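You operate a simulated robot arm through the tools that you are given. There is no shell and no other tool.

You are at the controls of a simulated robot arm. One attempt, no reset.

Task
Fit the blue board in the fixture case and screw the lid down.
Fine: both screws tight with the orange driver, driver back in its holder; the other board stays in the tray.
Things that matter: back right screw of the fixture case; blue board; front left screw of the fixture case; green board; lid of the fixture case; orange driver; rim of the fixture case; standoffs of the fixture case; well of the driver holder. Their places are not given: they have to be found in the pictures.

Only the result counts: the job must be done as asked and must still hold three seconds after the hand-in. Knocking over, shifting, dropping, spilling or breaking anything else fails it. A push-on lid holds only when it is set on centred and level and pressed home; a screw cap is set on level and turned clockwise until tight.

Robot
A 7-joint arm with a two-finger parallel gripper, fixed in place. Base frame: the origin is at the foot of the arm, x ahead of it, y to its left, z up; the work surface is at about z = 0. Lengths are in m, angles in degrees, forces in N, time in s.
With the tool pointing down near the work surface it reaches from about 0.26 to 0.68 m from the base axis. Its first joint turns from -166.0 to 166.0 degrees. Payload 2.5 kg.
The tool frame sits at the grasp point between the pads (the TCP): z along the fingers, y along the line on which they close. The tips reach 0.03 m beyond it. The gripper opens to 0.094 m. The fingers are 0.028 m wide and 0.01 m thick; the gripper's body (0.05 by 0.096 m) begins 0.055 m behind the TCP.
Orientation is told as [roll, pitch, yaw] about the base's x, y, z axes, in that order, counted from this pose: with the fingers straight down and closing along the base's y, the tool's x points along the base's -x, its y along +y and its z along -z.

Tools
- The arm moves only by the tool drive_tool. Its arguments are lists of equal length, an entry for each row: "grip": the gripper command, from -1 (fully open) to 1 (shut), values between in proportion; "dp": the shift along the tool's x, y, z in m, a list of three; "rot": the turn, a rotation vector about the tool's x, y, z in degrees, a list of three. In form: {"grip": [grip, ...], "dp": [[tx, ty, tz], ...], "rot": [[wx, wy, wz], ...]}. A call has 1 to 20 rows; each row is the pose to reach, as a shift and turn from the pose commanded when the call began, along the tool's axes at that moment. Rows are played at 5 a second. More than 0.05 m and 8.6 degrees between two rows, or a gripper value outside its range, and nothing of the call is played. Where a pose cannot be reached the arm comes as near as it can. A force on the tool above 40 N (or 10 N above the force at the start of the call, whichever is more), or a blocked arm, ends the call early, and 0.2 s more pass. Each finger travels about 0.072 m/s and halts on what it meets, pressing with about 35 N; the grip force reading is that of the motor and also rises with nothing between the fingers. The clock runs only during rows and for 0.2 s after the last one: add rows that repeat a pose to give the fingers time. The reply holds the time, the measured pose of the TCP, the force on the tool along the base axes, the opening and the grip force, in the units named above and with some noise, with the torque about the TCP (base axes, N m) and any sound that the robot's microphone picked up.
- Cameras (640 x 400 px; columns grow to the right, rows downward): "scene" is fixed at [0.0434, -0.4851, 0.7493]; the picture's right is [0.97, -0.26, 0.00], its down [-0.16, -0.60, -0.79] and it looks along [0.20, 0.76, -0.62] (base axes); focal length 345 px, centre (320, 200). "wrist" rides on the gripper at [0.076, 0.014, -0.103] in the tool frame; the picture's right is [-0.18, 0.98, 0.00], its down [-0.75, -0.14, -0.64] and it looks along [-0.63, -0.12, 0.77] (tool axes); focal length 243 px, centre (320, 200).
- get_image(camera): a new picture of that camera. No time passes.
- point_at(camera, pixels): for up to 12 pixels [column, row] of the newest picture of that camera ("zoom" is the newest enlarged one), the place [x, y, z] in the base frame of the surface seen there, good to about 0.003 m, but the place of the scene camera against the robot may be out by one fixed shift of up to 0.018 m in any direction. No time passes.
- close_up(camera, box): a new picture of the part [left, top, right, bottom] of that camera's present view, enlarged. No time passes.
- hand_in(): hands the job in; it is judged then, once.

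Leave the gripper open and the arm clear of the work at the hand-in unless told otherwise.

The tools are called after "Call:" as name(argument=value, ...) on one line, values as JSON. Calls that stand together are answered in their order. drive_tool: Moves the arm, as the interface text tells. Its arguments: {"type":"object","properties":{"grip":{"type":"array"},"dp":{"type":"array"},"rot":{"type":"array"}},"required":["grip","dp","rot"]} The other tools are called the same way: get_image (camera) takes a picture; point_at (camera, pixels) gives the place of the surface under pixels of a picture; close_up (camera, box) takes an enlarged picture of a part of a camera's view; hand_in () hands the job in.

At the start:

```text
time: 0.0
position: [0.4637, 0.2162, 0.2973]
tool_rot: [0.0, 0.0, 0.0]
force: [0.4, -0.2, -0.4]
wrist_torque: [0.02, 0.01, 0.03]
opening: 0.0942
gripper_force: 0.0
```

scene: 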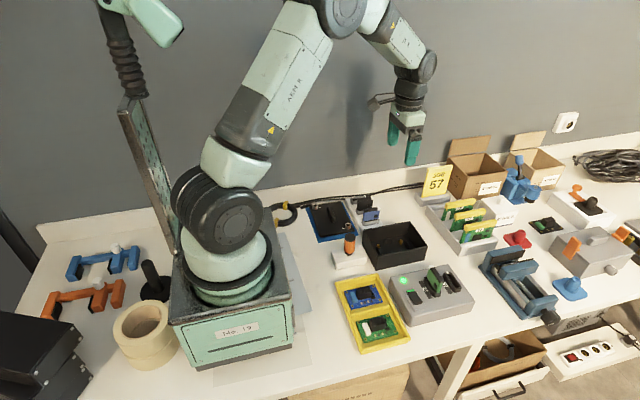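
wrist: 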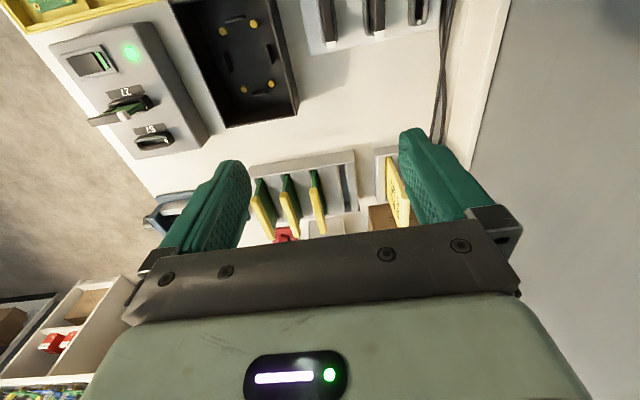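

I see the yellow tray with a blue and a green board around (365,310), a black open case at about (395,245), an orange driver at about (349,240), and a dark lid-like thing on a blue mat at about (332,220). I'll enlarge these areas to identify them.

Call:
close_up(camera="scene", box=[290, 180, 450, 280])

Call:
close_up(camera="scene", box=[320, 260, 480, 360])

Call:
close_up(camera="wrist", box=[0, 0, 320, 200])

```text
4.00 times, centred on (370, 230) of scene
```

zoom: 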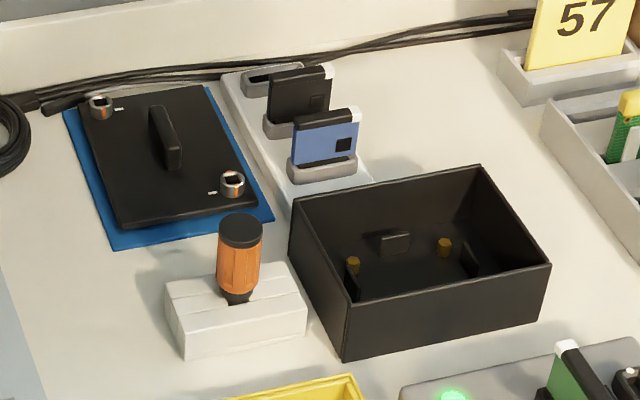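

```text
4.00 times, centred on (400, 310) of scene
```

zoom: 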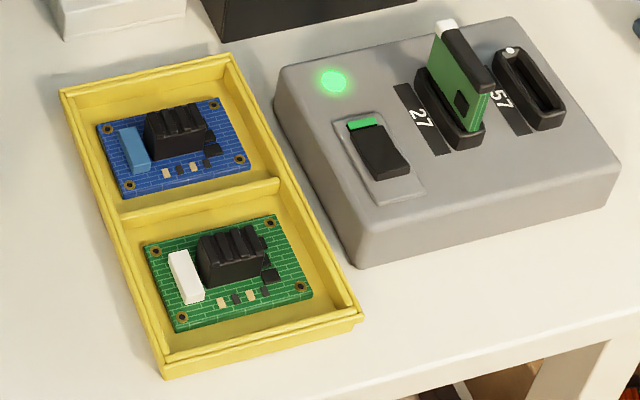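

```text
2.00 times, centred on (160, 100) of wrist
```

zoom: 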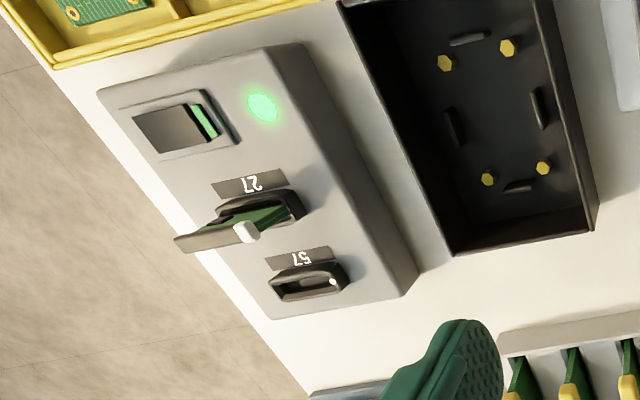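

The lid (dark plate with a handle and two screws) lies on the blue mat, the orange driver stands in a white holder, and the open black case has four gold standoffs. I'll read rough places with the scene picture's pixels, and the case corners and standoffs from the wrist picture.

Call:
get_image(camera="scene")

Call:
get_image(camera="wrist")

Call:
point_at(camera="scene", pixels=[[315, 206], [348, 226], [331, 214], [350, 237], [345, 262], [378, 292], [355, 312], [363, 297], [376, 327], [363, 231], [410, 224], [427, 247]])

Call:
point_at(camera="wrist", pixels=[[223, 31], [253, 23], [244, 89], [272, 84], [226, 127], [297, 115], [277, 2], [175, 10], [240, 60]])

```text
taken
```

scene: 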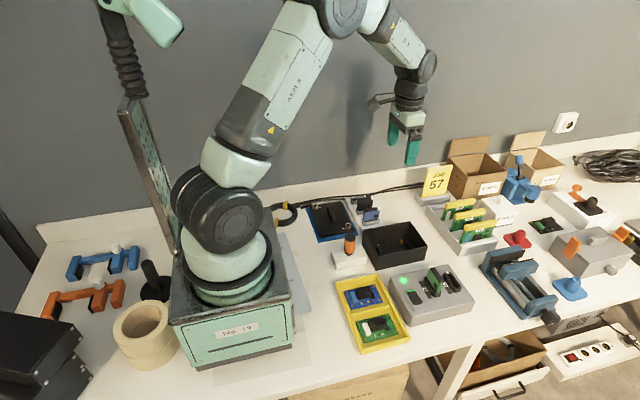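

```text
taken
```

wrist: 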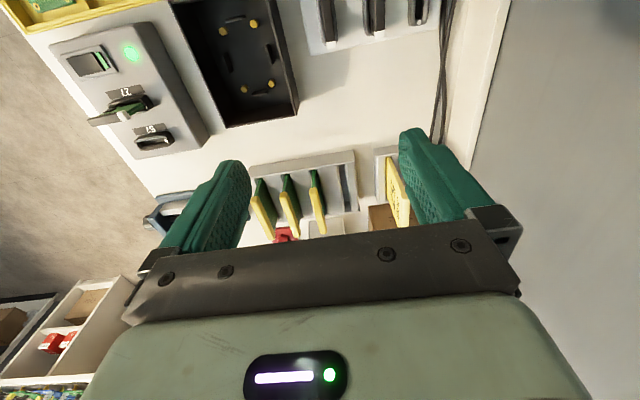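

```text
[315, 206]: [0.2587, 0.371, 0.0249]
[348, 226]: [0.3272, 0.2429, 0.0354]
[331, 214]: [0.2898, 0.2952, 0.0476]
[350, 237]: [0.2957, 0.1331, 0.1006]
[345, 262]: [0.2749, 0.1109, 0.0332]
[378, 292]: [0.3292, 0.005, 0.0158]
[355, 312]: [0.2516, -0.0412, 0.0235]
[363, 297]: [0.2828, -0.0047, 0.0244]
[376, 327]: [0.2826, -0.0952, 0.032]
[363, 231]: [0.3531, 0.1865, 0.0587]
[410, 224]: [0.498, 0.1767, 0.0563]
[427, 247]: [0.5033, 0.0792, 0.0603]
```

```text
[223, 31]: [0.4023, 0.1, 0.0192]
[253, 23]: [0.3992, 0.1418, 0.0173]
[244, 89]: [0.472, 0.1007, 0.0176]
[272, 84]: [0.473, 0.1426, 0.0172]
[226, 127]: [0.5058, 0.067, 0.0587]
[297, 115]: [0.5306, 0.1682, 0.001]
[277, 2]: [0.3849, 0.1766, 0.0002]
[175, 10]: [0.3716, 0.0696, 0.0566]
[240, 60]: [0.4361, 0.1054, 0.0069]
```

From the wrist picture the standoffs are near (0.40,0.10), (0.40,0.142), (0.472,0.10), (0.473,0.142) with tops at z≈0.0175, and the rim is at z≈0.058. Next I move the open gripper, staying high, to about (0.30, 0.03, 0.29) to look at the board tray and driver with the wrist camera.

Call:
drive_tool(grip=[-1, -1, -1, -1, -1, -1, -1], dp=[[0.027, -0.031, 0], [0.054, -0.062, 0], [0.082, -0.093, 0], [0.109, -0.124, 0], [0.136, -0.155, 0], [0.164, -0.186, 0], [0.164, -0.186, 0]], rot=[[0, 0, 0], [0, 0, 0], [0, 0, 0], [0, 0, 0], [0, 0, 0], [0, 0, 0], [0, 0, 0]])

Call:
get_image(camera="wrist")

```text
time: 1.6
position: [0.2988, 0.0277, 0.2973]
tool_rot: [0.0, 0.0, -0.1]
force: [0.2, 0.1, 0.2]
wrist_torque: [0.0, 0.04, -0.01]
opening: 0.0938
gripper_force: 0.1
```

```text
taken
```

wrist: 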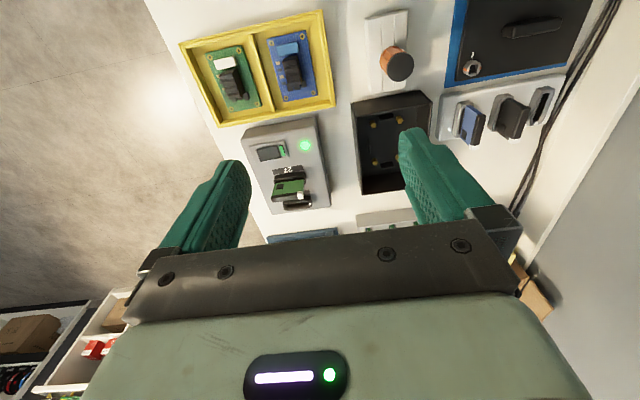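

The tray, driver, case and lid are all in this wrist picture. I'll enlarge the board area (180–340, 0–130) and the driver/lid area (350–600, 0–130).

Call:
close_up(camera="wrist", box=[180, 10, 340, 110])

Call:
point_at(camera="zoom", pixels=[[370, 110], [490, 110], [410, 310], [540, 310], [450, 230], [440, 180], [460, 260]])

Call:
close_up(camera="wrist", box=[350, 0, 510, 100])

```text
4.00 times, centred on (260, 60) of wrist
```

zoom: 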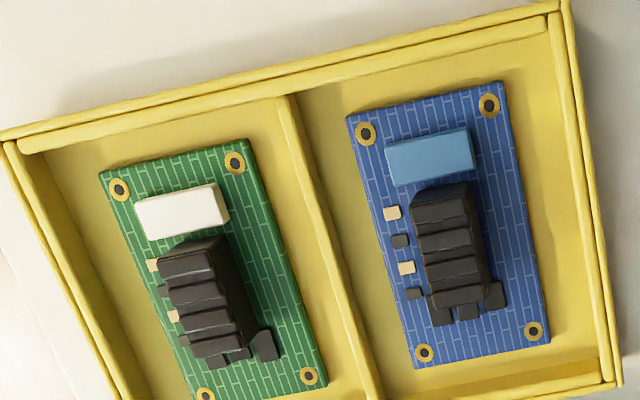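

```text
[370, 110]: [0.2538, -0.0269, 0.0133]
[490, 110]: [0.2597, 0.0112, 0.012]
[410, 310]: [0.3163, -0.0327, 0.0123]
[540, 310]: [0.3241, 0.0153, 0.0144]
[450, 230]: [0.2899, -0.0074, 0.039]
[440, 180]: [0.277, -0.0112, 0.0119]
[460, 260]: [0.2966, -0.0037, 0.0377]
```

```text
4.00 times, centred on (430, 50) of wrist
```

zoom: 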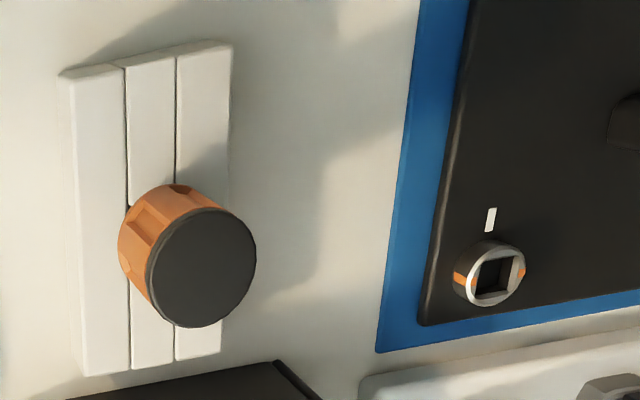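

The blue board's holes are at zoom pixels (366,132), (488,105), (424,353), (533,331); its tall black block is the thing to grip. I'll re-take the same enlargements and measure them.

Call:
close_up(camera="wrist", box=[180, 10, 340, 110])

Call:
point_at(camera="zoom", pixels=[[366, 122], [488, 94], [424, 344], [533, 322], [345, 119], [505, 84], [415, 368], [551, 342], [415, 200], [462, 190], [435, 300], [480, 290]])

Call:
point_at(camera="zoom", pixels=[[420, 215], [465, 210], [427, 255], [475, 250], [435, 285], [480, 280], [400, 150], [465, 140], [345, 300], [600, 300], [310, 110], [575, 60]])

Call:
close_up(camera="wrist", box=[350, 0, 510, 100])

Call:
point_at(camera="zoom", pixels=[[205, 268], [180, 230], [235, 235], [170, 300], [150, 320], [100, 200], [210, 100], [152, 200], [492, 275], [150, 340], [100, 340], [200, 330]])

```text
4.00 times, centred on (260, 60) of wrist
```

zoom: 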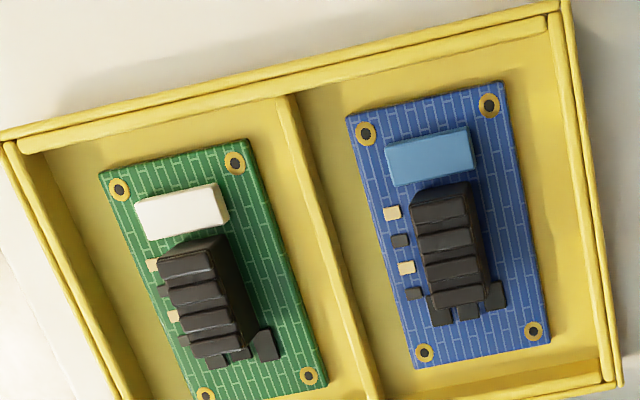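

```text
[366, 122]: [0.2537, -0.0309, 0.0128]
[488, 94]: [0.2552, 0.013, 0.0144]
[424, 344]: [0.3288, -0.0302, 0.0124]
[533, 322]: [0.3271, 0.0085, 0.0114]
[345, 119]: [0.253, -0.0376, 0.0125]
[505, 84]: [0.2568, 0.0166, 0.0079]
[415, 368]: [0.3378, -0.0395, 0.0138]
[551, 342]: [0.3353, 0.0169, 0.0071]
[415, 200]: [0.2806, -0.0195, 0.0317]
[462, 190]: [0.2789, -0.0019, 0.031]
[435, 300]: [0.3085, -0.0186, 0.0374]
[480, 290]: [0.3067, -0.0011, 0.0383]
```

```text
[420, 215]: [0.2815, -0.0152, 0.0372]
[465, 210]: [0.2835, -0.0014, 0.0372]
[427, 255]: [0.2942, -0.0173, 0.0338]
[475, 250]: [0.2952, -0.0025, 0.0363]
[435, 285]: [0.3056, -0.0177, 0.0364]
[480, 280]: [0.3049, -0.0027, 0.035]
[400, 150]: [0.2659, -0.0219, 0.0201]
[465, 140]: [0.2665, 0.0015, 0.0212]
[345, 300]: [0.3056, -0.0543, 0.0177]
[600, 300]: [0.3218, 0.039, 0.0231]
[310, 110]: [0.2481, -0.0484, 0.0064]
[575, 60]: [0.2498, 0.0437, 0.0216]
```

```text
4.00 times, centred on (430, 50) of wrist
```

zoom: 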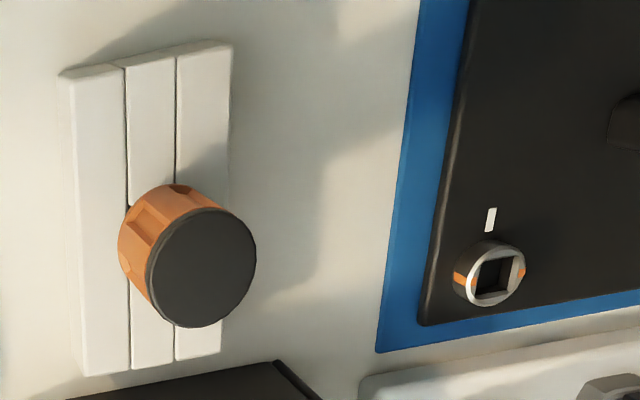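

```text
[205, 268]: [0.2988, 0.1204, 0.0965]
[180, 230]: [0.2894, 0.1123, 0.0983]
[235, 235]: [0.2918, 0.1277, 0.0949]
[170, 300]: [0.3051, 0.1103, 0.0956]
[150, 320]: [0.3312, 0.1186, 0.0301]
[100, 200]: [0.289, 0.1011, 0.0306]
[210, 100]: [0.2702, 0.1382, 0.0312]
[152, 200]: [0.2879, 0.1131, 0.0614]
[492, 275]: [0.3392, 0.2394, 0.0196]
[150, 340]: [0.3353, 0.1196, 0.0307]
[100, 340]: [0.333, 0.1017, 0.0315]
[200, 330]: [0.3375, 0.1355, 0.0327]
```

The blue board is about 0.085 × 0.055 m, long along x, centred near (0.295, −0.010) with its top at z≈0.0125; its black block spans x≈0.28–0.307, y≈−0.018…−0.002, top z≈0.036. Hole spacing matches the standoffs. Next I'll look more closely into the case from about (0.39, 0.16, 0.25).

Call:
drive_tool(grip=[-1, -1, -1, -1, -1], dp=[[-0.022, 0.033, 0.01], [-0.044, 0.066, 0.02], [-0.066, 0.099, 0.03], [-0.09, 0.132, 0.045], [-0.09, 0.132, 0.045]], rot=[[0, 0, 0], [0, 0, 0], [0, 0, 0], [0, 0, 0], [0, 0, 0]])

Call:
get_image(camera="wrist")

Call:
close_up(camera="wrist", box=[180, 0, 380, 125])

```text
time: 2.8
position: [0.391, 0.1621, 0.251]
tool_rot: [0.0, 0.0, 0.0]
force: [0.1, -0.2, 0.5]
wrist_torque: [-0.01, -0.04, -0.03]
opening: 0.0941
gripper_force: 0.0
```

```text
taken
```

wrist: 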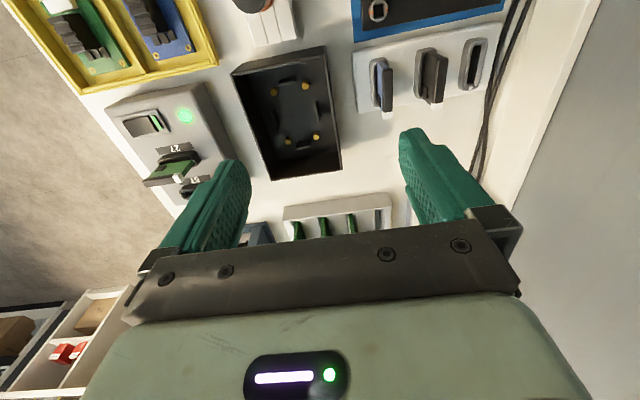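

```text
3.20 times, centred on (280, 62) of wrist
```

zoom: 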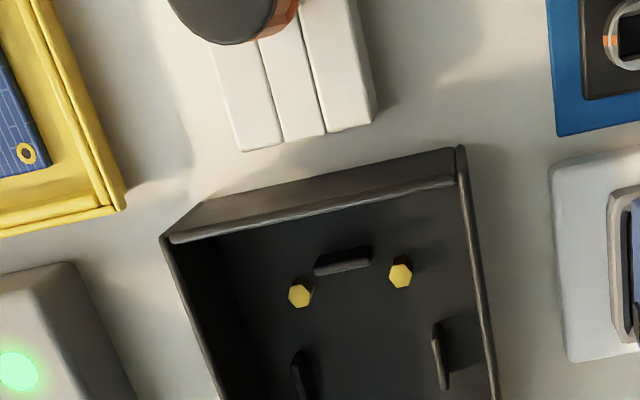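

Now I'll enlarge the case itself (225–350, 40–185) and read standoffs, ribs and rim corners.

Call:
close_up(camera="wrist", box=[190, 40, 390, 165])

Call:
point_at(camera="wrist", pixels=[[274, 92], [305, 86], [290, 142], [317, 137], [232, 73], [326, 47], [274, 180], [341, 170], [280, 115], [290, 115]])

```text
3.20 times, centred on (290, 102) of wrist
```

zoom: 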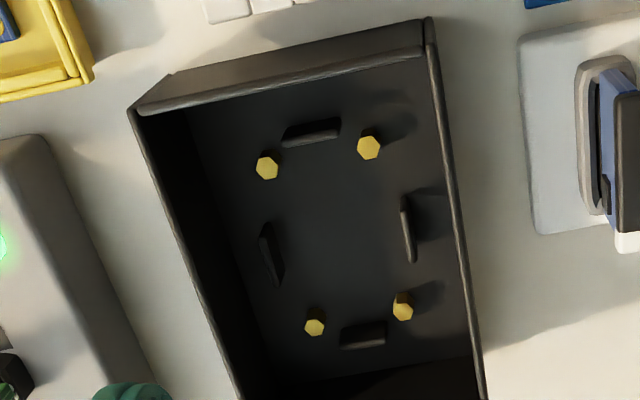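

```text
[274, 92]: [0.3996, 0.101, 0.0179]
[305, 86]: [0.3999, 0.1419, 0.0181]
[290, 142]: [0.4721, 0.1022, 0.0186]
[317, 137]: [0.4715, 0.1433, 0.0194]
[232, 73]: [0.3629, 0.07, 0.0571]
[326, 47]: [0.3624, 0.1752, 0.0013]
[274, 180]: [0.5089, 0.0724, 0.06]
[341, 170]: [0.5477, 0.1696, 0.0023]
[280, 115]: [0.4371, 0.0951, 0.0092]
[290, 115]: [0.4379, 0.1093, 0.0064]
```

The standoffs are at (0.3998,0.1012), (0.3998,0.1420), (0.4720,0.1020), (0.4718,0.1430), centre ≈ (0.436, 0.122), and the case is square to the base axes, about x 0.363–0.509, y 0.070–0.174. Next I look at the lid, moving high to about (0.26, 0.32, 0.28).

Call:
drive_tool(grip=[-1, -1, -1, -1, -1, -1], dp=[[0.026, 0.032, -0.006], [0.052, 0.063, -0.012], [0.078, 0.095, -0.018], [0.105, 0.126, -0.024], [0.131, 0.158, -0.029], [0.131, 0.158, -0.029]], rot=[[0, 0, 0], [0, 0, 0], [0, 0, 0], [0, 0, 0], [0, 0, 0], [0, 0, 0]])

Call:
get_image(camera="wrist")

```text
time: 4.2
position: [0.2574, 0.3199, 0.2822]
tool_rot: [0.0, 0.0, -0.1]
force: [-0.9, -0.4, -0.1]
wrist_torque: [-0.03, 0.0, -0.02]
opening: 0.0938
gripper_force: 0.0
```

```text
taken
```

wrist: 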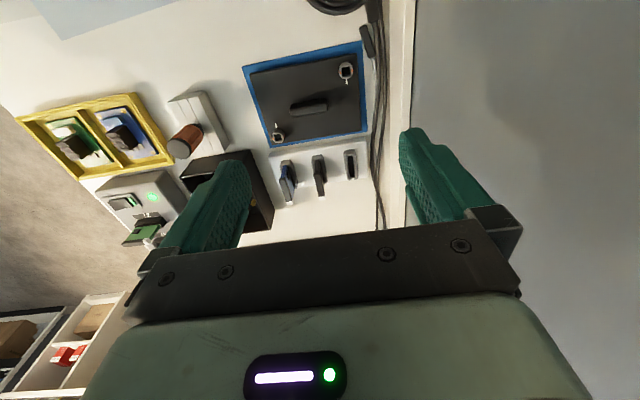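

The whole lid is visible at (245–365, 45–145). I'll enlarge it and measure its corners, handle and the two screw heads.

Call:
close_up(camera="wrist", box=[230, 35, 390, 135])

Call:
point_at(camera="wrist", pixels=[[249, 72], [360, 54], [270, 142], [362, 132], [346, 71], [278, 136], [292, 107], [327, 101], [309, 103], [310, 108], [310, 75], [310, 125]])

```text
4.00 times, centred on (310, 85) of wrist
```

zoom: 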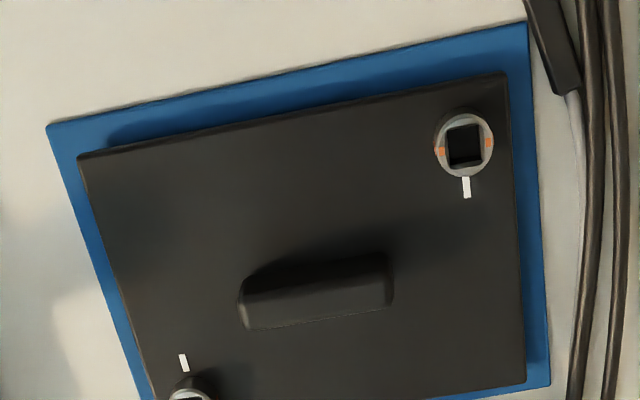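

```text
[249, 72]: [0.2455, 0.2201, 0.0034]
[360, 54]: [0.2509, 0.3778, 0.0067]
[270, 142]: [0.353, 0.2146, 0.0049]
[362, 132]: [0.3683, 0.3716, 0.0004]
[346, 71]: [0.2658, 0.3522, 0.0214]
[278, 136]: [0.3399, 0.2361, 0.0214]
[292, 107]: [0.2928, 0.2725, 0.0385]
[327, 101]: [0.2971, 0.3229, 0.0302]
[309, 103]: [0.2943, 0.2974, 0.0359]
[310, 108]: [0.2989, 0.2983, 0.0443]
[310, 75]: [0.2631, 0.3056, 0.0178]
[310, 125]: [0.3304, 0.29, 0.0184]
```

The lid's top is z≈0.018, its handle runs along y from about 0.272 to 0.323 at x≈0.298 (top z≈0.044), and the screws are at about (0.266,0.352) and (0.340,0.236): its long side lies along y, so it must be turned 90° for the case. First the board: I move to (0.295, −0.01, 0.20) above the tray for a precise look.

Call:
drive_tool(grip=[-1, -1, -1, -1, -1, -1, -1, -1, -1], dp=[[-0.005, -0.041, 0.0], [-0.01, -0.082, 0.0], [-0.015, -0.123, 0.01], [-0.02, -0.164, 0.02], [-0.025, -0.205, 0.03], [-0.03, -0.247, 0.045], [-0.034, -0.288, 0.06], [-0.038, -0.33, 0.082], [-0.038, -0.33, 0.082]], rot=[[0, 0, 0], [0, 0, 0], [0, 0, 0], [0, 0, 0], [0, 0, 0], [0, 0, 0], [0, 0, 0], [0, 0, 0], [0, 0, 0]])

Call:
get_image(camera="wrist")

```text
time: 6.2
position: [0.2964, -0.011, 0.198]
tool_rot: [0.1, 0.0, -0.1]
force: [-1.0, 0.3, 0.6]
wrist_torque: [-0.01, 0.02, -0.03]
opening: 0.0939
gripper_force: 0.1
```

```text
taken
```

wrist: 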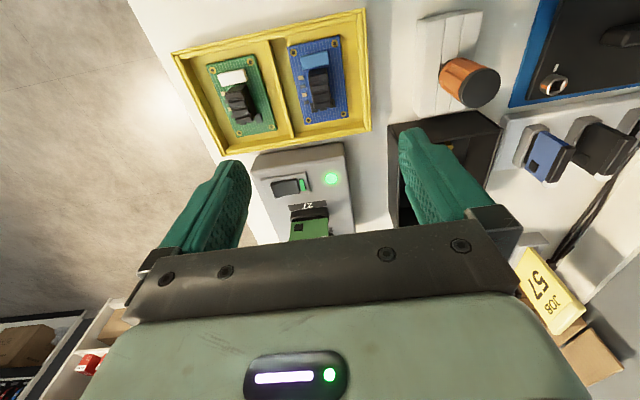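

The blue board is at (288–348, 35–125) now. I'll enlarge it for exact hole, block and edge positions.

Call:
close_up(camera="wrist", box=[240, 28, 400, 128])

```text
4.00 times, centred on (320, 78) of wrist
```

zoom: 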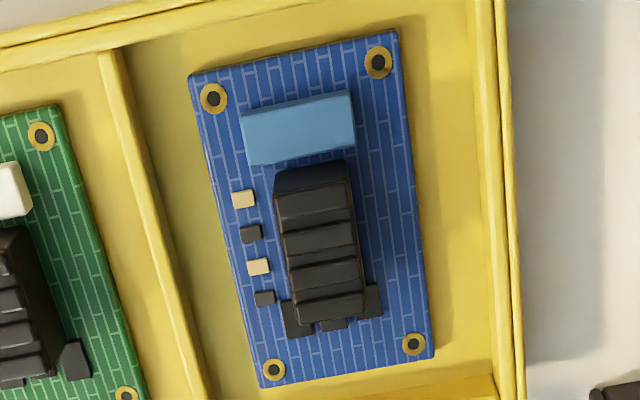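

Holes are at zoom (214,98), (378,62), (274,370), (413,344); the block's top face runs from about (280,200)/(350,185) to (297,320)/(367,300). Measuring these.

Call:
point_at(camera="zoom", pixels=[[214, 98], [378, 62], [274, 370], [413, 344], [200, 110], [300, 360], [330, 65], [420, 250], [240, 300], [350, 120], [245, 120], [350, 352]])

Call:
point_at(camera="zoom", pixels=[[290, 212], [340, 205], [293, 245], [347, 238], [298, 280], [355, 272], [304, 308], [358, 300], [320, 310], [320, 175], [280, 190], [345, 178]])

```text
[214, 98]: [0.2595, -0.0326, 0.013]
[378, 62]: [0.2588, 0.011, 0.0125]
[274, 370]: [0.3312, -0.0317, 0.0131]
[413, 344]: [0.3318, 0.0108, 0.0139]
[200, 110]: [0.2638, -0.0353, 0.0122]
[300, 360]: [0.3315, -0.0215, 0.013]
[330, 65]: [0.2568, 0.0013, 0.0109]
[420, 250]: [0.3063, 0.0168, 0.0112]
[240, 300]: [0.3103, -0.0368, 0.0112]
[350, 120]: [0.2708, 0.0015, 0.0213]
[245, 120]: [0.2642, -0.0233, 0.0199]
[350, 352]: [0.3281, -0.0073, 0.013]
```

```text
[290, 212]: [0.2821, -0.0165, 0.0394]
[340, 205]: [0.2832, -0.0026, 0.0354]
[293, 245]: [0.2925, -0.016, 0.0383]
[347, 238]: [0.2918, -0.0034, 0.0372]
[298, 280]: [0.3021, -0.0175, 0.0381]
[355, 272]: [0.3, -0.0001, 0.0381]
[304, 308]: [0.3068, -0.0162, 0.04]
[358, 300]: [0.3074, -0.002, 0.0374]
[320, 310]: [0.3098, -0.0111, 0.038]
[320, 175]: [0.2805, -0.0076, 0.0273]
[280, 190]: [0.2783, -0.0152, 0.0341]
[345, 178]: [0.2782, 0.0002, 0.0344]
```

The board's hole centre is (0.2953, −0.0106) with no yaw to speak of, and its block is about 0.017 wide in y, centred near (0.294, −0.0093), top z≈0.038. I'll half-close the fingers to about 0.045 so they clear the tray walls and lower to just above the block.

Call:
drive_tool(grip=[0.05, 0.05, 0.05, 0.05, 0.05, 0.05], dp=[[0.0025, 0.0012, 0.02], [0.0025, 0.0012, 0.05], [0.0025, 0.0012, 0.085], [0.0025, 0.0012, 0.115], [0.0025, 0.0012, 0.13], [0.0025, 0.0012, 0.13]], rot=[[0, 0, 0], [0, 0, 0], [0, 0, 0], [0, 0, 0], [0, 0, 0], [0, 0, 0]])

Call:
get_image(camera="wrist")

Call:
get_image(camera="scene")

Call:
close_up(camera="scene", box=[310, 230, 430, 350])

```text
time: 7.6
position: [0.2948, -0.0088, 0.0695]
tool_rot: [0.1, 0.0, 0.0]
force: [0.3, 0.9, -0.9]
wrist_torque: [0.01, -0.01, 0.0]
opening: 0.0447
gripper_force: 0.0
```

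```text
taken
```

wrist: 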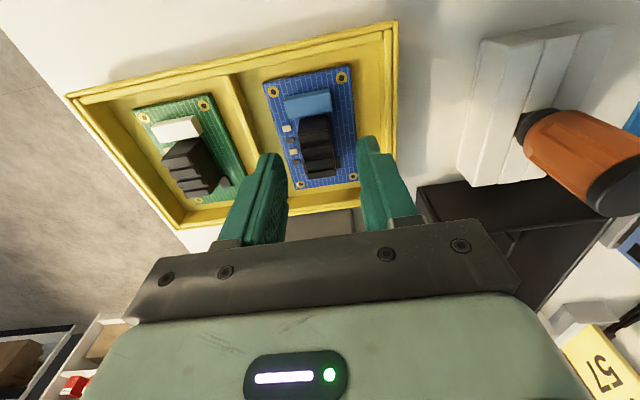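

```text
taken
```

scene: 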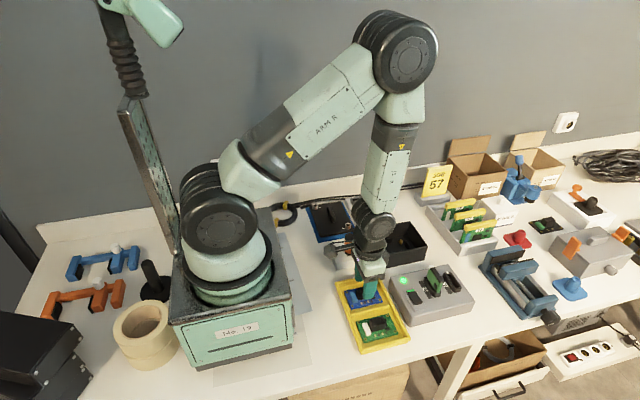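

```text
3.33 times, centred on (370, 290) of scene
```

zoom: 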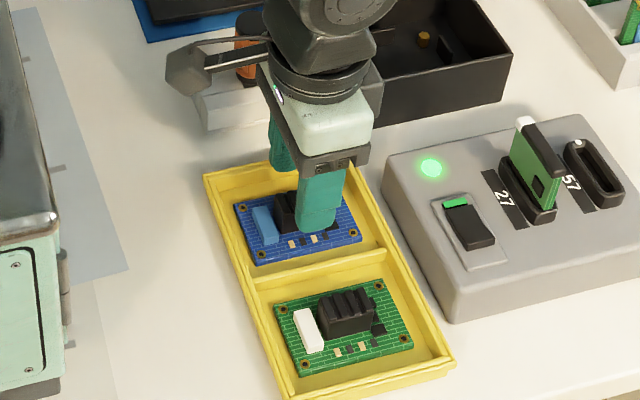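

The fingers straddle the block evenly, tips at z≈0.04. Next I lower 0.019 m (tips to z≈0.020) and close on the block.

Call:
drive_tool(grip=[0.05, 0.05, 0.3, 0.6, 1, 1, 1], dp=[[0, 0, 0.01], [0, 0, 0.019], [0, 0, 0.019], [0, 0, 0.019], [0, 0, 0.019], [0, 0, 0.019], [0, 0, 0.019]], rot=[[0, 0, 0], [0, 0, 0], [0, 0, 0], [0, 0, 0], [0, 0, 0], [0, 0, 0], [0, 0, 0]])

Call:
get_image(camera="wrist")

```text
time: 9.2
position: [0.2946, -0.0078, 0.0507]
tool_rot: [0.0, 0.0, 0.1]
force: [0.1, 0.8, 0.3]
wrist_torque: [-0.01, -0.02, -0.03]
opening: 0.0189
gripper_force: 34.8
```

```text
taken
```

wrist: 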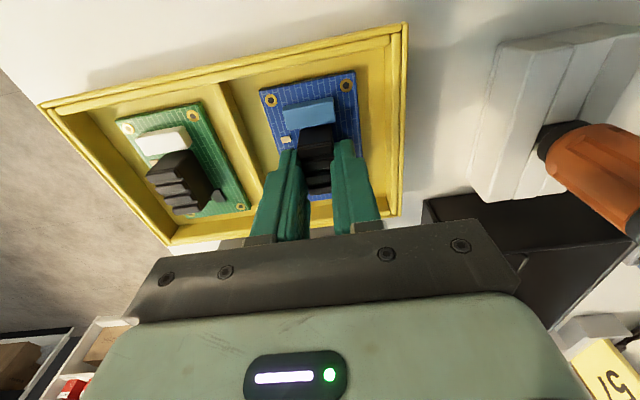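

The grip reads 34.8 N at an opening of 0.0189, so the block is held. I lift the board straight up by 0.13 m and look.

Call:
drive_tool(grip=[1, 1, 1, 1, 1, 1], dp=[[0, 0, -0.01], [0, 0, -0.03], [0, 0, -0.06], [0, 0, -0.095], [0, 0, -0.13], [0, 0, -0.13]], rot=[[0, 0, 0], [0, 0, 0], [0, 0, 0], [0, 0, 0], [0, 0, 0], [0, 0, 0]])

Call:
get_image(camera="wrist")

Call:
close_up(camera="wrist", box=[240, 60, 400, 160])

Call:
close_up(camera="scene", box=[310, 180, 470, 350])

```text
time: 10.6
position: [0.2934, -0.0096, 0.183]
tool_rot: [0.0, 0.0, 0.0]
force: [-0.4, -0.5, 1.3]
wrist_torque: [0.01, 0.03, 0.02]
opening: 0.0
gripper_force: 33.2
```

```text
taken
```

wrist: 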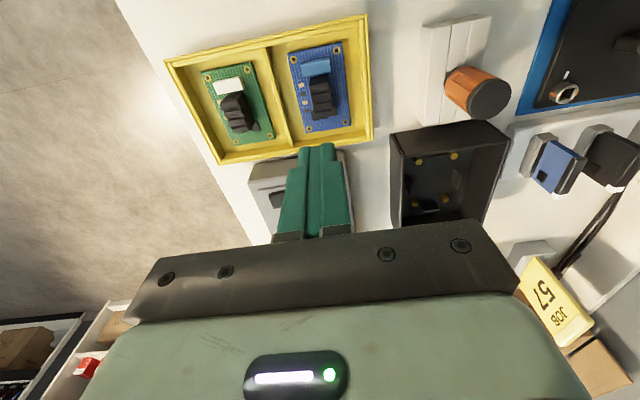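

```text
4.00 times, centred on (320, 110) of wrist
```

zoom: 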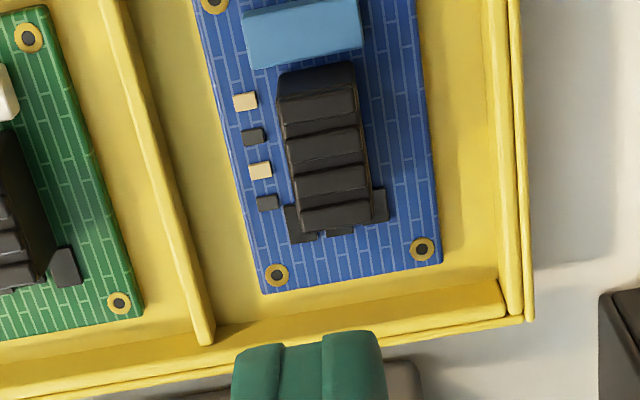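

```text
2.35 times, centred on (390, 265) of scene
```

zoom: 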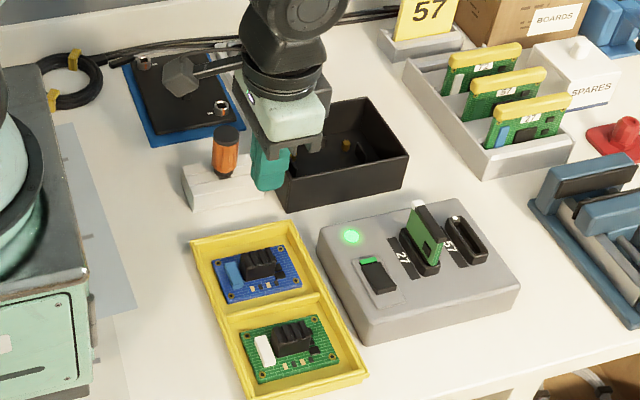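

The fingers are now shut on nothing (opening 0.0) and the blue board is still in the tray at (288–352, 40–130): the block slipped out of the grip. I'll enlarge the block from both cameras to see its shape before trying again.

Call:
close_up(camera="scene", box=[335, 275, 395, 315])

Call:
close_up(camera="wrist", box=[280, 50, 360, 130])

Call:
point_at(camera="zoom", pixels=[[240, 255], [255, 255], [270, 255], [290, 255], [320, 255], [350, 255], [380, 255], [400, 255], [410, 255], [425, 255], [440, 255], [460, 255]])

```text
10.00 times, centred on (365, 295) of scene
```

zoom: 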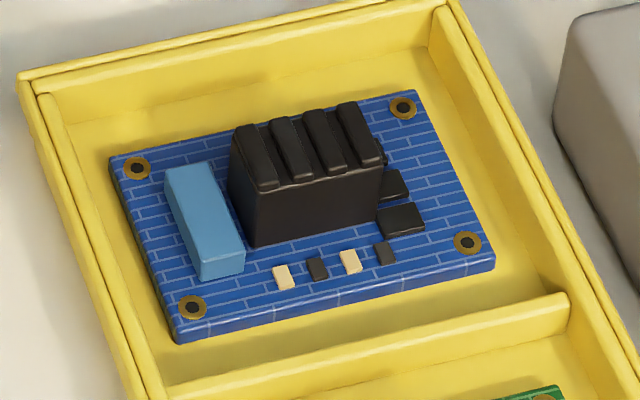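

```text
5.00 times, centred on (320, 90) of wrist
```

zoom: 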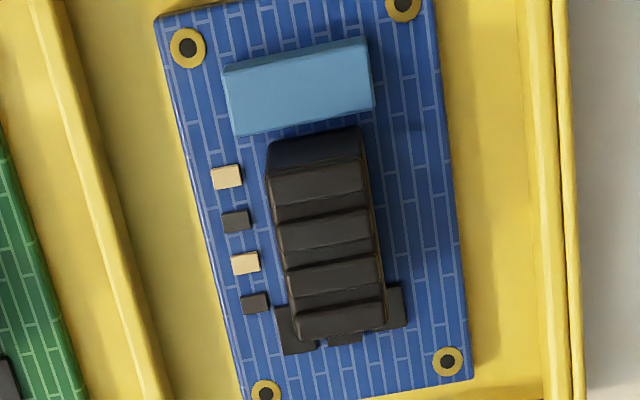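

```text
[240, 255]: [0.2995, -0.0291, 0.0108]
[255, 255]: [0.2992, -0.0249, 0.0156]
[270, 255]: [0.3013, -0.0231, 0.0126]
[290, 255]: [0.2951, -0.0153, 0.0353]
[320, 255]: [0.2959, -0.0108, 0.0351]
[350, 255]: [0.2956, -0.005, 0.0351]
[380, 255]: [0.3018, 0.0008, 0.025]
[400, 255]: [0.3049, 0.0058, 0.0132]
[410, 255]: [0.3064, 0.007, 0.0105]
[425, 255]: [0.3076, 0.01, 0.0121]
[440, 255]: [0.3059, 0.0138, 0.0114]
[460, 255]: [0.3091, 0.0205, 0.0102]
```

The block is a box with four ribs on top and nearly upright sides, about 0.015–0.019 wide. To see whether its sides taper, I move sideways to about (0.30, 0.07, 0.16), clear above the driver holder, and view its flank.

Call:
drive_tool(grip=[0.05, 0.05, 0.05, 0.05], dp=[[-0.002, 0.025, 0.0], [-0.004, 0.05, 0.01], [-0.006, 0.0786, 0.02], [-0.006, 0.0786, 0.02]], rot=[[0, 0, 0], [0, 0, 0], [0, 0, 0], [0, 0, 0]])

Call:
get_image(camera="wrist")

Call:
close_up(camera="wrist", box=[200, 60, 280, 140])

```text
time: 11.6
position: [0.3018, 0.0697, 0.1594]
tool_rot: [0.0, 0.1, 0.0]
force: [-0.3, -0.6, -0.1]
wrist_torque: [-0.05, 0.0, 0.03]
opening: 0.0446
gripper_force: 0.0
```

```text
taken
```

wrist: 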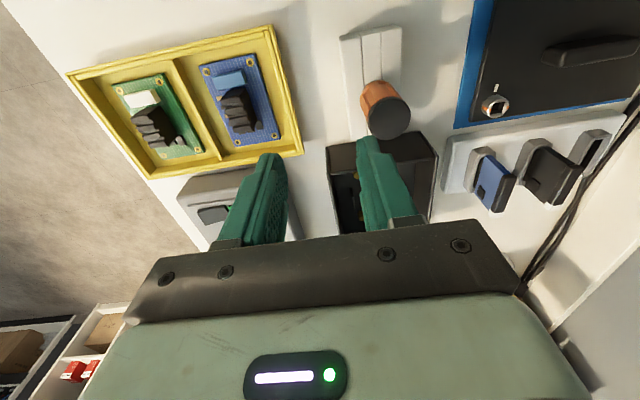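

```text
5.00 times, centred on (240, 100) of wrist
```

zoom: 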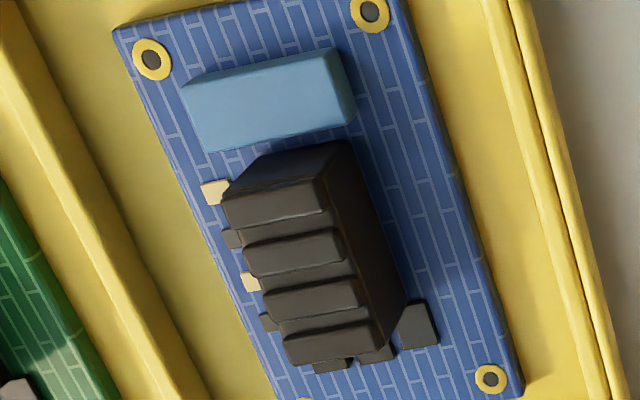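

The +y flank is visible now. I'll read its top edge (rib ends) and bottom edge for comparison.

Call:
point_at(camera="zoom", pixels=[[320, 195], [338, 245], [352, 290], [370, 338], [335, 215], [350, 262], [365, 270], [380, 270], [390, 275], [398, 285], [404, 292], [415, 285]])

Call:
point_at(camera="zoom", pixels=[[228, 212], [245, 255], [268, 300], [285, 345], [226, 200], [275, 160], [330, 150], [215, 190], [250, 283], [300, 340], [330, 365], [420, 330]])

```text
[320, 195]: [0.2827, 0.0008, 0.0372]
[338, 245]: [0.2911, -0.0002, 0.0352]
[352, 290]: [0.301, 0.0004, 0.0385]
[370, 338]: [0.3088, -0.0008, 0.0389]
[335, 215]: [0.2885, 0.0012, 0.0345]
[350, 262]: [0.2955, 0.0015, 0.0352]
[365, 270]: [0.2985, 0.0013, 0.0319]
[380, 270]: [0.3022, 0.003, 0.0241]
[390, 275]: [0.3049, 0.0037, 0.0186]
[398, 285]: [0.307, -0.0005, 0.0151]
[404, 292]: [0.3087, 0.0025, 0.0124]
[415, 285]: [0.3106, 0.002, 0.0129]
```

```text
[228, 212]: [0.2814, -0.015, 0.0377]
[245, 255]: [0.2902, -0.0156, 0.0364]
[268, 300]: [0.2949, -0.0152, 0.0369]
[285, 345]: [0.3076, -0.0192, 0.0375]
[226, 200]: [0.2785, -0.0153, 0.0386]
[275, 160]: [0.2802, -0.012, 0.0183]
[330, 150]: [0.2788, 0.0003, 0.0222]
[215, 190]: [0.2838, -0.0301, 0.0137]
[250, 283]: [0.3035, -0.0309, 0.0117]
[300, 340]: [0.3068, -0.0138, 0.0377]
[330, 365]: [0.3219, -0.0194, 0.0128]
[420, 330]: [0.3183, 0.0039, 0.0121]
```

The flank is upright (y≈+0.0015 top and bottom; other side ≈ −0.0165), so the block is a plain box about 0.018 wide, centre y≈−0.008. My first grip was shallow and 1–2 mm off centre. I check that the board hasn't shifted using the holes at zoom (152,60), (370,12), (491,378).

Call:
point_at(camera="zoom", pixels=[[152, 60], [370, 12], [491, 378], [120, 32], [520, 385], [405, 10], [340, 60], [190, 100], [300, 60], [560, 200], [480, 60], [100, 200]])

```text
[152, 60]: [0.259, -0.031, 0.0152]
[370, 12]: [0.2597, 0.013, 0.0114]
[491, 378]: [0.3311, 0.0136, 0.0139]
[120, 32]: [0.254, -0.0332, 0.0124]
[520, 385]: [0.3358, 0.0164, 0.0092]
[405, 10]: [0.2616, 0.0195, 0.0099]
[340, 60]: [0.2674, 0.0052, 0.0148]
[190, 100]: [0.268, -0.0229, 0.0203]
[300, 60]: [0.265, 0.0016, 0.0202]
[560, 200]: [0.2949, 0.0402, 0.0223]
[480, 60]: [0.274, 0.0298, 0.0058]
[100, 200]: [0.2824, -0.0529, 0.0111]
```

The board is unmoved within the reading noise (centre ≈ (0.295, −0.009)). I return over the block at y≈−0.008, fingers at 0.045, and go 3 mm deeper than before (tips to z≈0.017).

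Call:
drive_tool(grip=[0.1, 0.1, 0.1, 0.1, 0.1, 0.1, 0.1], dp=[[0.003, -0.04, 0], [0.0062, -0.0774, 0], [0.0062, -0.0774, 0.045], [0.0062, -0.0774, 0.085], [0.0062, -0.0774, 0.105], [0.0062, -0.0774, 0.113], [0.0062, -0.0774, 0.113]], rot=[[0, 0, 0], [0, 0, 0], [0, 0, 0], [0, 0, 0], [0, 0, 0], [0, 0, 0], [0, 0, 0]])

Call:
get_image(camera="wrist")

```text
time: 13.2
position: [0.2938, -0.0084, 0.0485]
tool_rot: [0.1, 0.1, 0.0]
force: [0.4, -0.6, 0.0]
wrist_torque: [0.04, 0.03, 0.03]
opening: 0.0423
gripper_force: 0.0
```

```text
taken
```

wrist: 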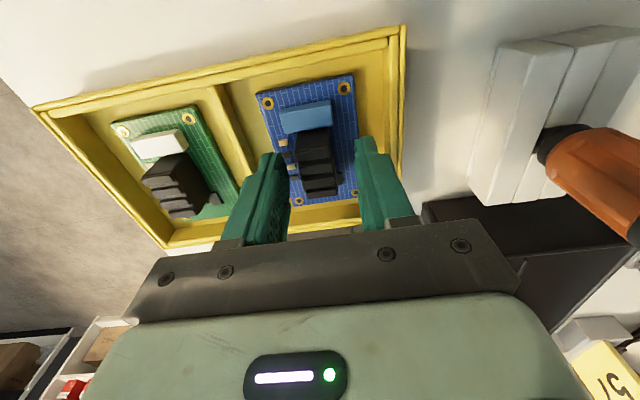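

No contact yet (force ≈ 0), tips are beside the block. Closing fully now and holding for a second.

Call:
drive_tool(grip=[0.4, 0.7, 1, 1, 1, 1, 1], dp=[[0, 0, 0], [0, 0, 0], [0, 0, 0], [0, 0, 0], [0, 0, 0], [0, 0, 0], [0, 0, 0]], rot=[[0, 0, 0], [0, 0, 0], [0, 0, 0], [0, 0, 0], [0, 0, 0], [0, 0, 0], [0, 0, 0]])

Call:
close_up(camera="scene", box=[330, 250, 410, 320])

Call:
close_up(camera="wrist", box=[230, 60, 390, 240])

```text
time: 14.8
position: [0.294, -0.0063, 0.0488]
tool_rot: [0.0, 0.0, 0.0]
force: [-0.1, -0.2, 0.8]
wrist_torque: [0.02, 0.02, 0.0]
opening: 0.0187
gripper_force: 35.1
```

```text
5.71 times, centred on (370, 285) of scene
```

zoom: 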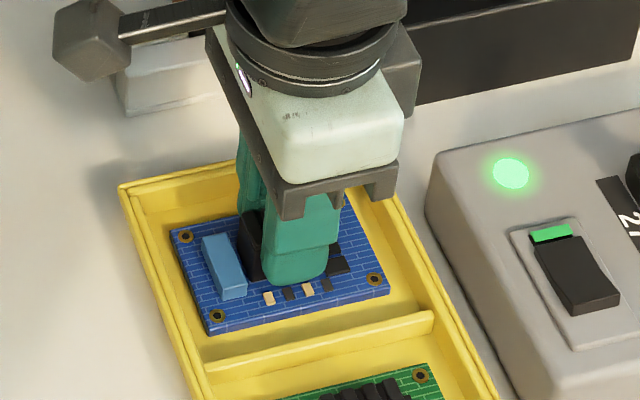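

```text
2.22 times, centred on (310, 150) of wrist
```

zoom: 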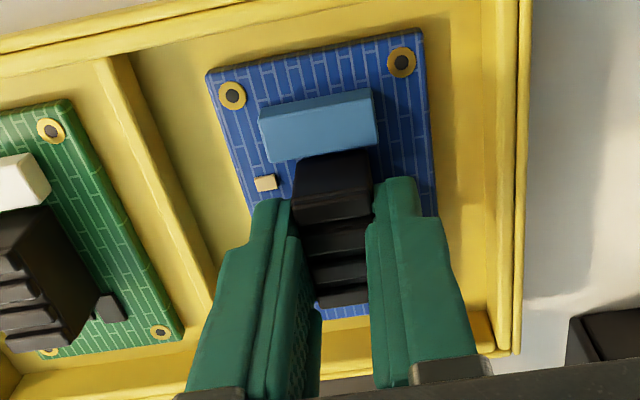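

Grip 35.1 N at 0.0187, pads flat on both flanks. I lift very gently, 12 mm over six rows, and check whether it holds.

Call:
drive_tool(grip=[1, 1, 1, 1, 1, 1, 1], dp=[[0, 0, -0.002], [0, 0, -0.004], [0, 0, -0.006], [0, 0, -0.008], [0, 0, -0.01], [0, 0, -0.012], [0, 0, -0.012]], rot=[[0, 0, 0], [0, 0, 0], [0, 0, 0], [0, 0, 0], [0, 0, 0], [0, 0, 0], [0, 0, 0]])

Call:
close_up(camera="scene", box=[330, 250, 410, 320])

Call:
close_up(camera="wrist", box=[230, 60, 390, 240])

```text
time: 16.4
position: [0.2947, -0.0078, 0.0609]
tool_rot: [0.0, 0.0, 0.0]
force: [-0.7, -0.3, -1.2]
wrist_torque: [-0.03, -0.02, 0.02]
opening: 0.0192
gripper_force: 35.0
```

```text
5.71 times, centred on (370, 285) of scene
```

zoom: 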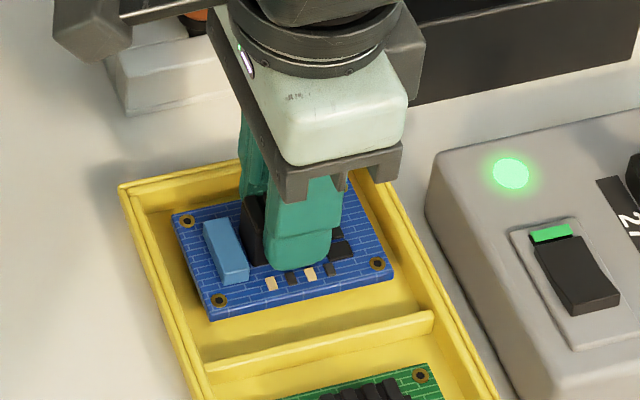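

```text
2.22 times, centred on (310, 150) of wrist
```

zoom: 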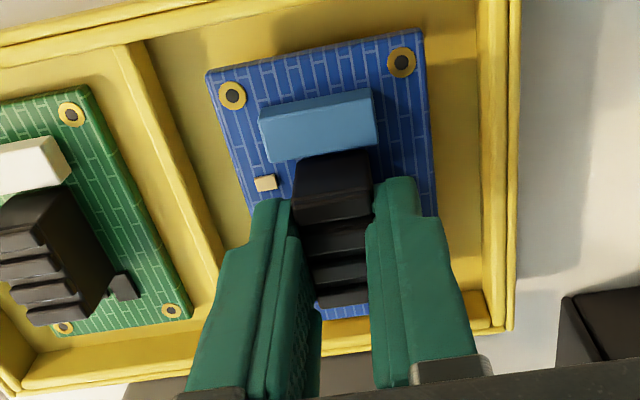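

The board came up with the gripper this time: it keeps its place in the wrist view and the opening is still 0.0192. I raise it slowly another 0.10 m.

Call:
drive_tool(grip=[1, 1, 1, 1, 1, 1, 1, 1, 1, 1, 1, 1], dp=[[0, 0, -0.004], [0, 0, -0.01], [0, 0, -0.02], [0, 0, -0.03], [0, 0, -0.04], [0, 0, -0.05], [0, 0, -0.06], [0, 0, -0.07], [0, 0, -0.08], [0, 0, -0.09], [0, 0, -0.1], [0, 0, -0.1]], rot=[[0, 0, 0], [0, 0, 0], [0, 0, 0], [0, 0, 0], [0, 0, 0], [0, 0, 0], [0, 0, 0], [0, 0, 0], [0, 0, 0], [0, 0, 0], [0, 0, 0], [0, 0, 0]])

Call:
get_image(camera="wrist")

Call:
get_image(camera="scene")

```text
time: 19.0
position: [0.2942, -0.0065, 0.16]
tool_rot: [0.0, 0.0, 0.0]
force: [-0.3, 0.5, -1.1]
wrist_torque: [0.03, -0.04, 0.01]
opening: 0.019
gripper_force: 35.4
```

```text
taken
```

wrist: 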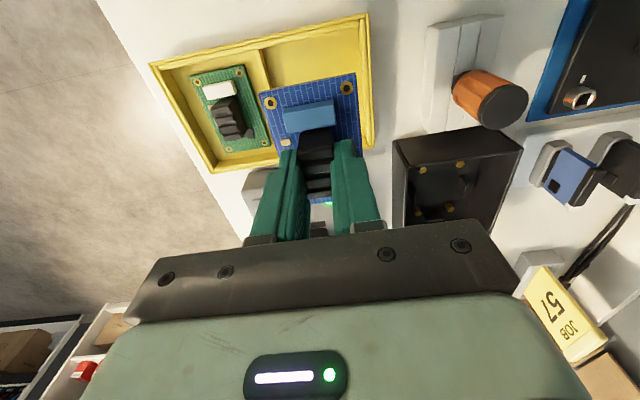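

```text
taken
```

scene: 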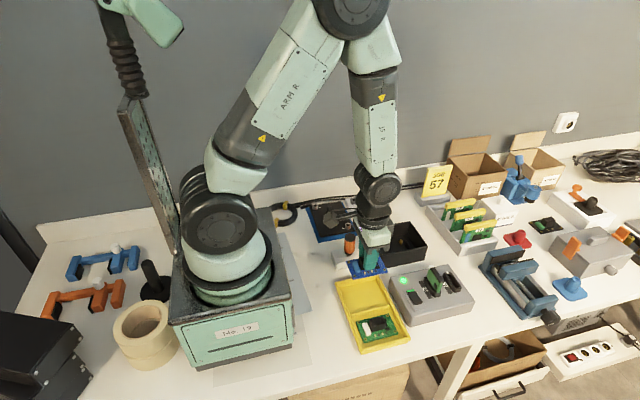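

The board is held at z≈0.16. I'll measure its two visible holes at about (270,102) and (347,88) relative to the gripper.

Call:
close_up(camera="wrist", box=[240, 60, 400, 220])

Call:
point_at(camera="wrist", pixels=[[270, 102], [347, 88], [262, 95], [352, 77], [300, 100], [320, 100], [358, 130], [270, 140], [285, 143], [310, 145], [325, 142], [325, 199]])

```text
2.50 times, centred on (320, 140) of wrist
```

zoom: 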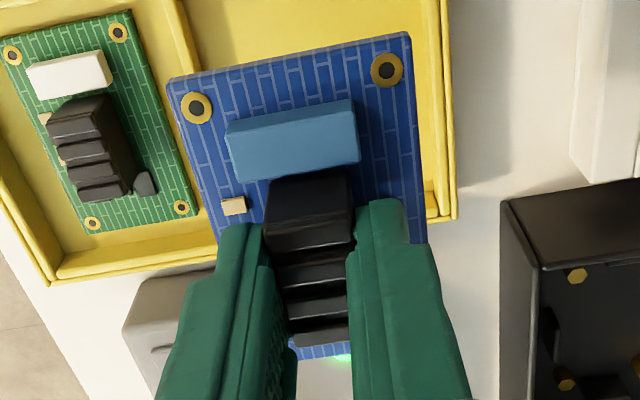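

```text
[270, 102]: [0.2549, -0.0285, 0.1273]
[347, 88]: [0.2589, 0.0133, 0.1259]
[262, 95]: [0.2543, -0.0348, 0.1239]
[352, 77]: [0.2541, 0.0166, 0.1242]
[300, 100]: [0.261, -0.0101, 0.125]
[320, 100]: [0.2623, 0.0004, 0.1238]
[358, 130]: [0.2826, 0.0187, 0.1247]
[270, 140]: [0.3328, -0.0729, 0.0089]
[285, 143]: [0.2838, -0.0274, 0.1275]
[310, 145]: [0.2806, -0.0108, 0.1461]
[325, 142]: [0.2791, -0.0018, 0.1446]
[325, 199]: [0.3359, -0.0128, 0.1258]
```

By the camera geometry the board's rear holes sit 0.0365 m behind the TCP and are symmetric in y, with no rotation, so the board centre is within ~1 mm of the TCP. I carry it level at this height to over the standoff centre, (0.4364, 0.1223), slowly.

Call:
drive_tool(grip=[1, 1, 1, 1, 1, 1, 1, 1, 1, 1, 1, 1], dp=[[-0.006, 0.0055, 0], [-0.0185, 0.017, 0], [-0.032, 0.0295, 0], [-0.046, 0.042, 0], [-0.06, 0.055, 0], [-0.075, 0.068, 0], [-0.09, 0.082, 0], [-0.105, 0.096, 0], [-0.12, 0.1095, 0], [-0.134, 0.122, 0], [-0.1422, 0.1296, 0], [-0.1422, 0.1296, 0]], rot=[[0, 0, 0], [0, 0, 0], [0, 0, 0], [0, 0, 0], [0, 0, 0], [0, 0, 0], [0, 0, 0], [0, 0, 0], [0, 0, 0], [0, 0, 0], [0, 0, 0], [0, 0, 0]])

Call:
get_image(camera="wrist")

Call:
close_up(camera="wrist", box=[220, 30, 420, 155])

Call:
close_up(camera="scene", box=[320, 160, 480, 280])

```text
time: 21.6
position: [0.4357, 0.1216, 0.1606]
tool_rot: [0.1, 0.0, 0.1]
force: [-0.2, 0.0, -0.3]
wrist_torque: [0.02, 0.0, -0.01]
opening: 0.0189
gripper_force: 34.5
```

```text
taken
```

wrist: 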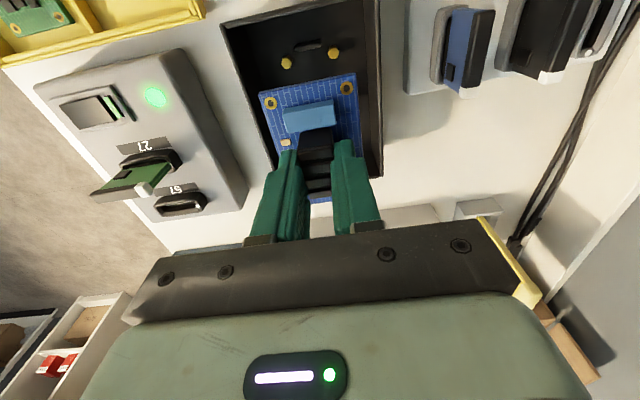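

```text
3.20 times, centred on (320, 92) of wrist
```

zoom: 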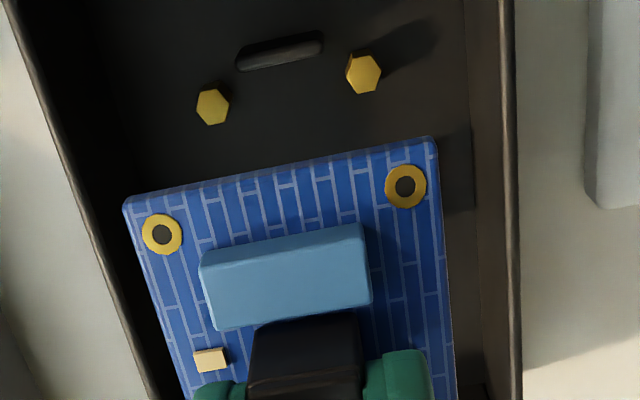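

```text
3.33 times, centred on (400, 220) of scene
```

zoom: 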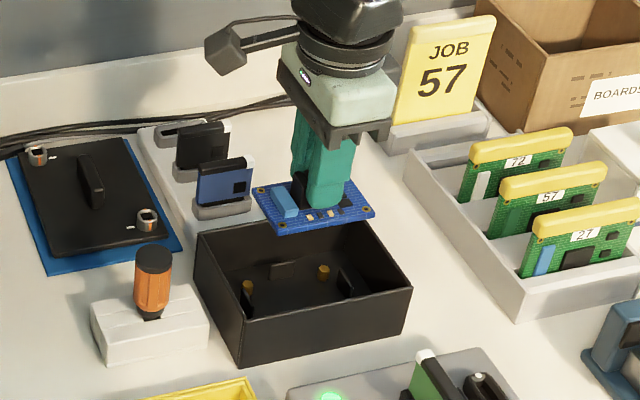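

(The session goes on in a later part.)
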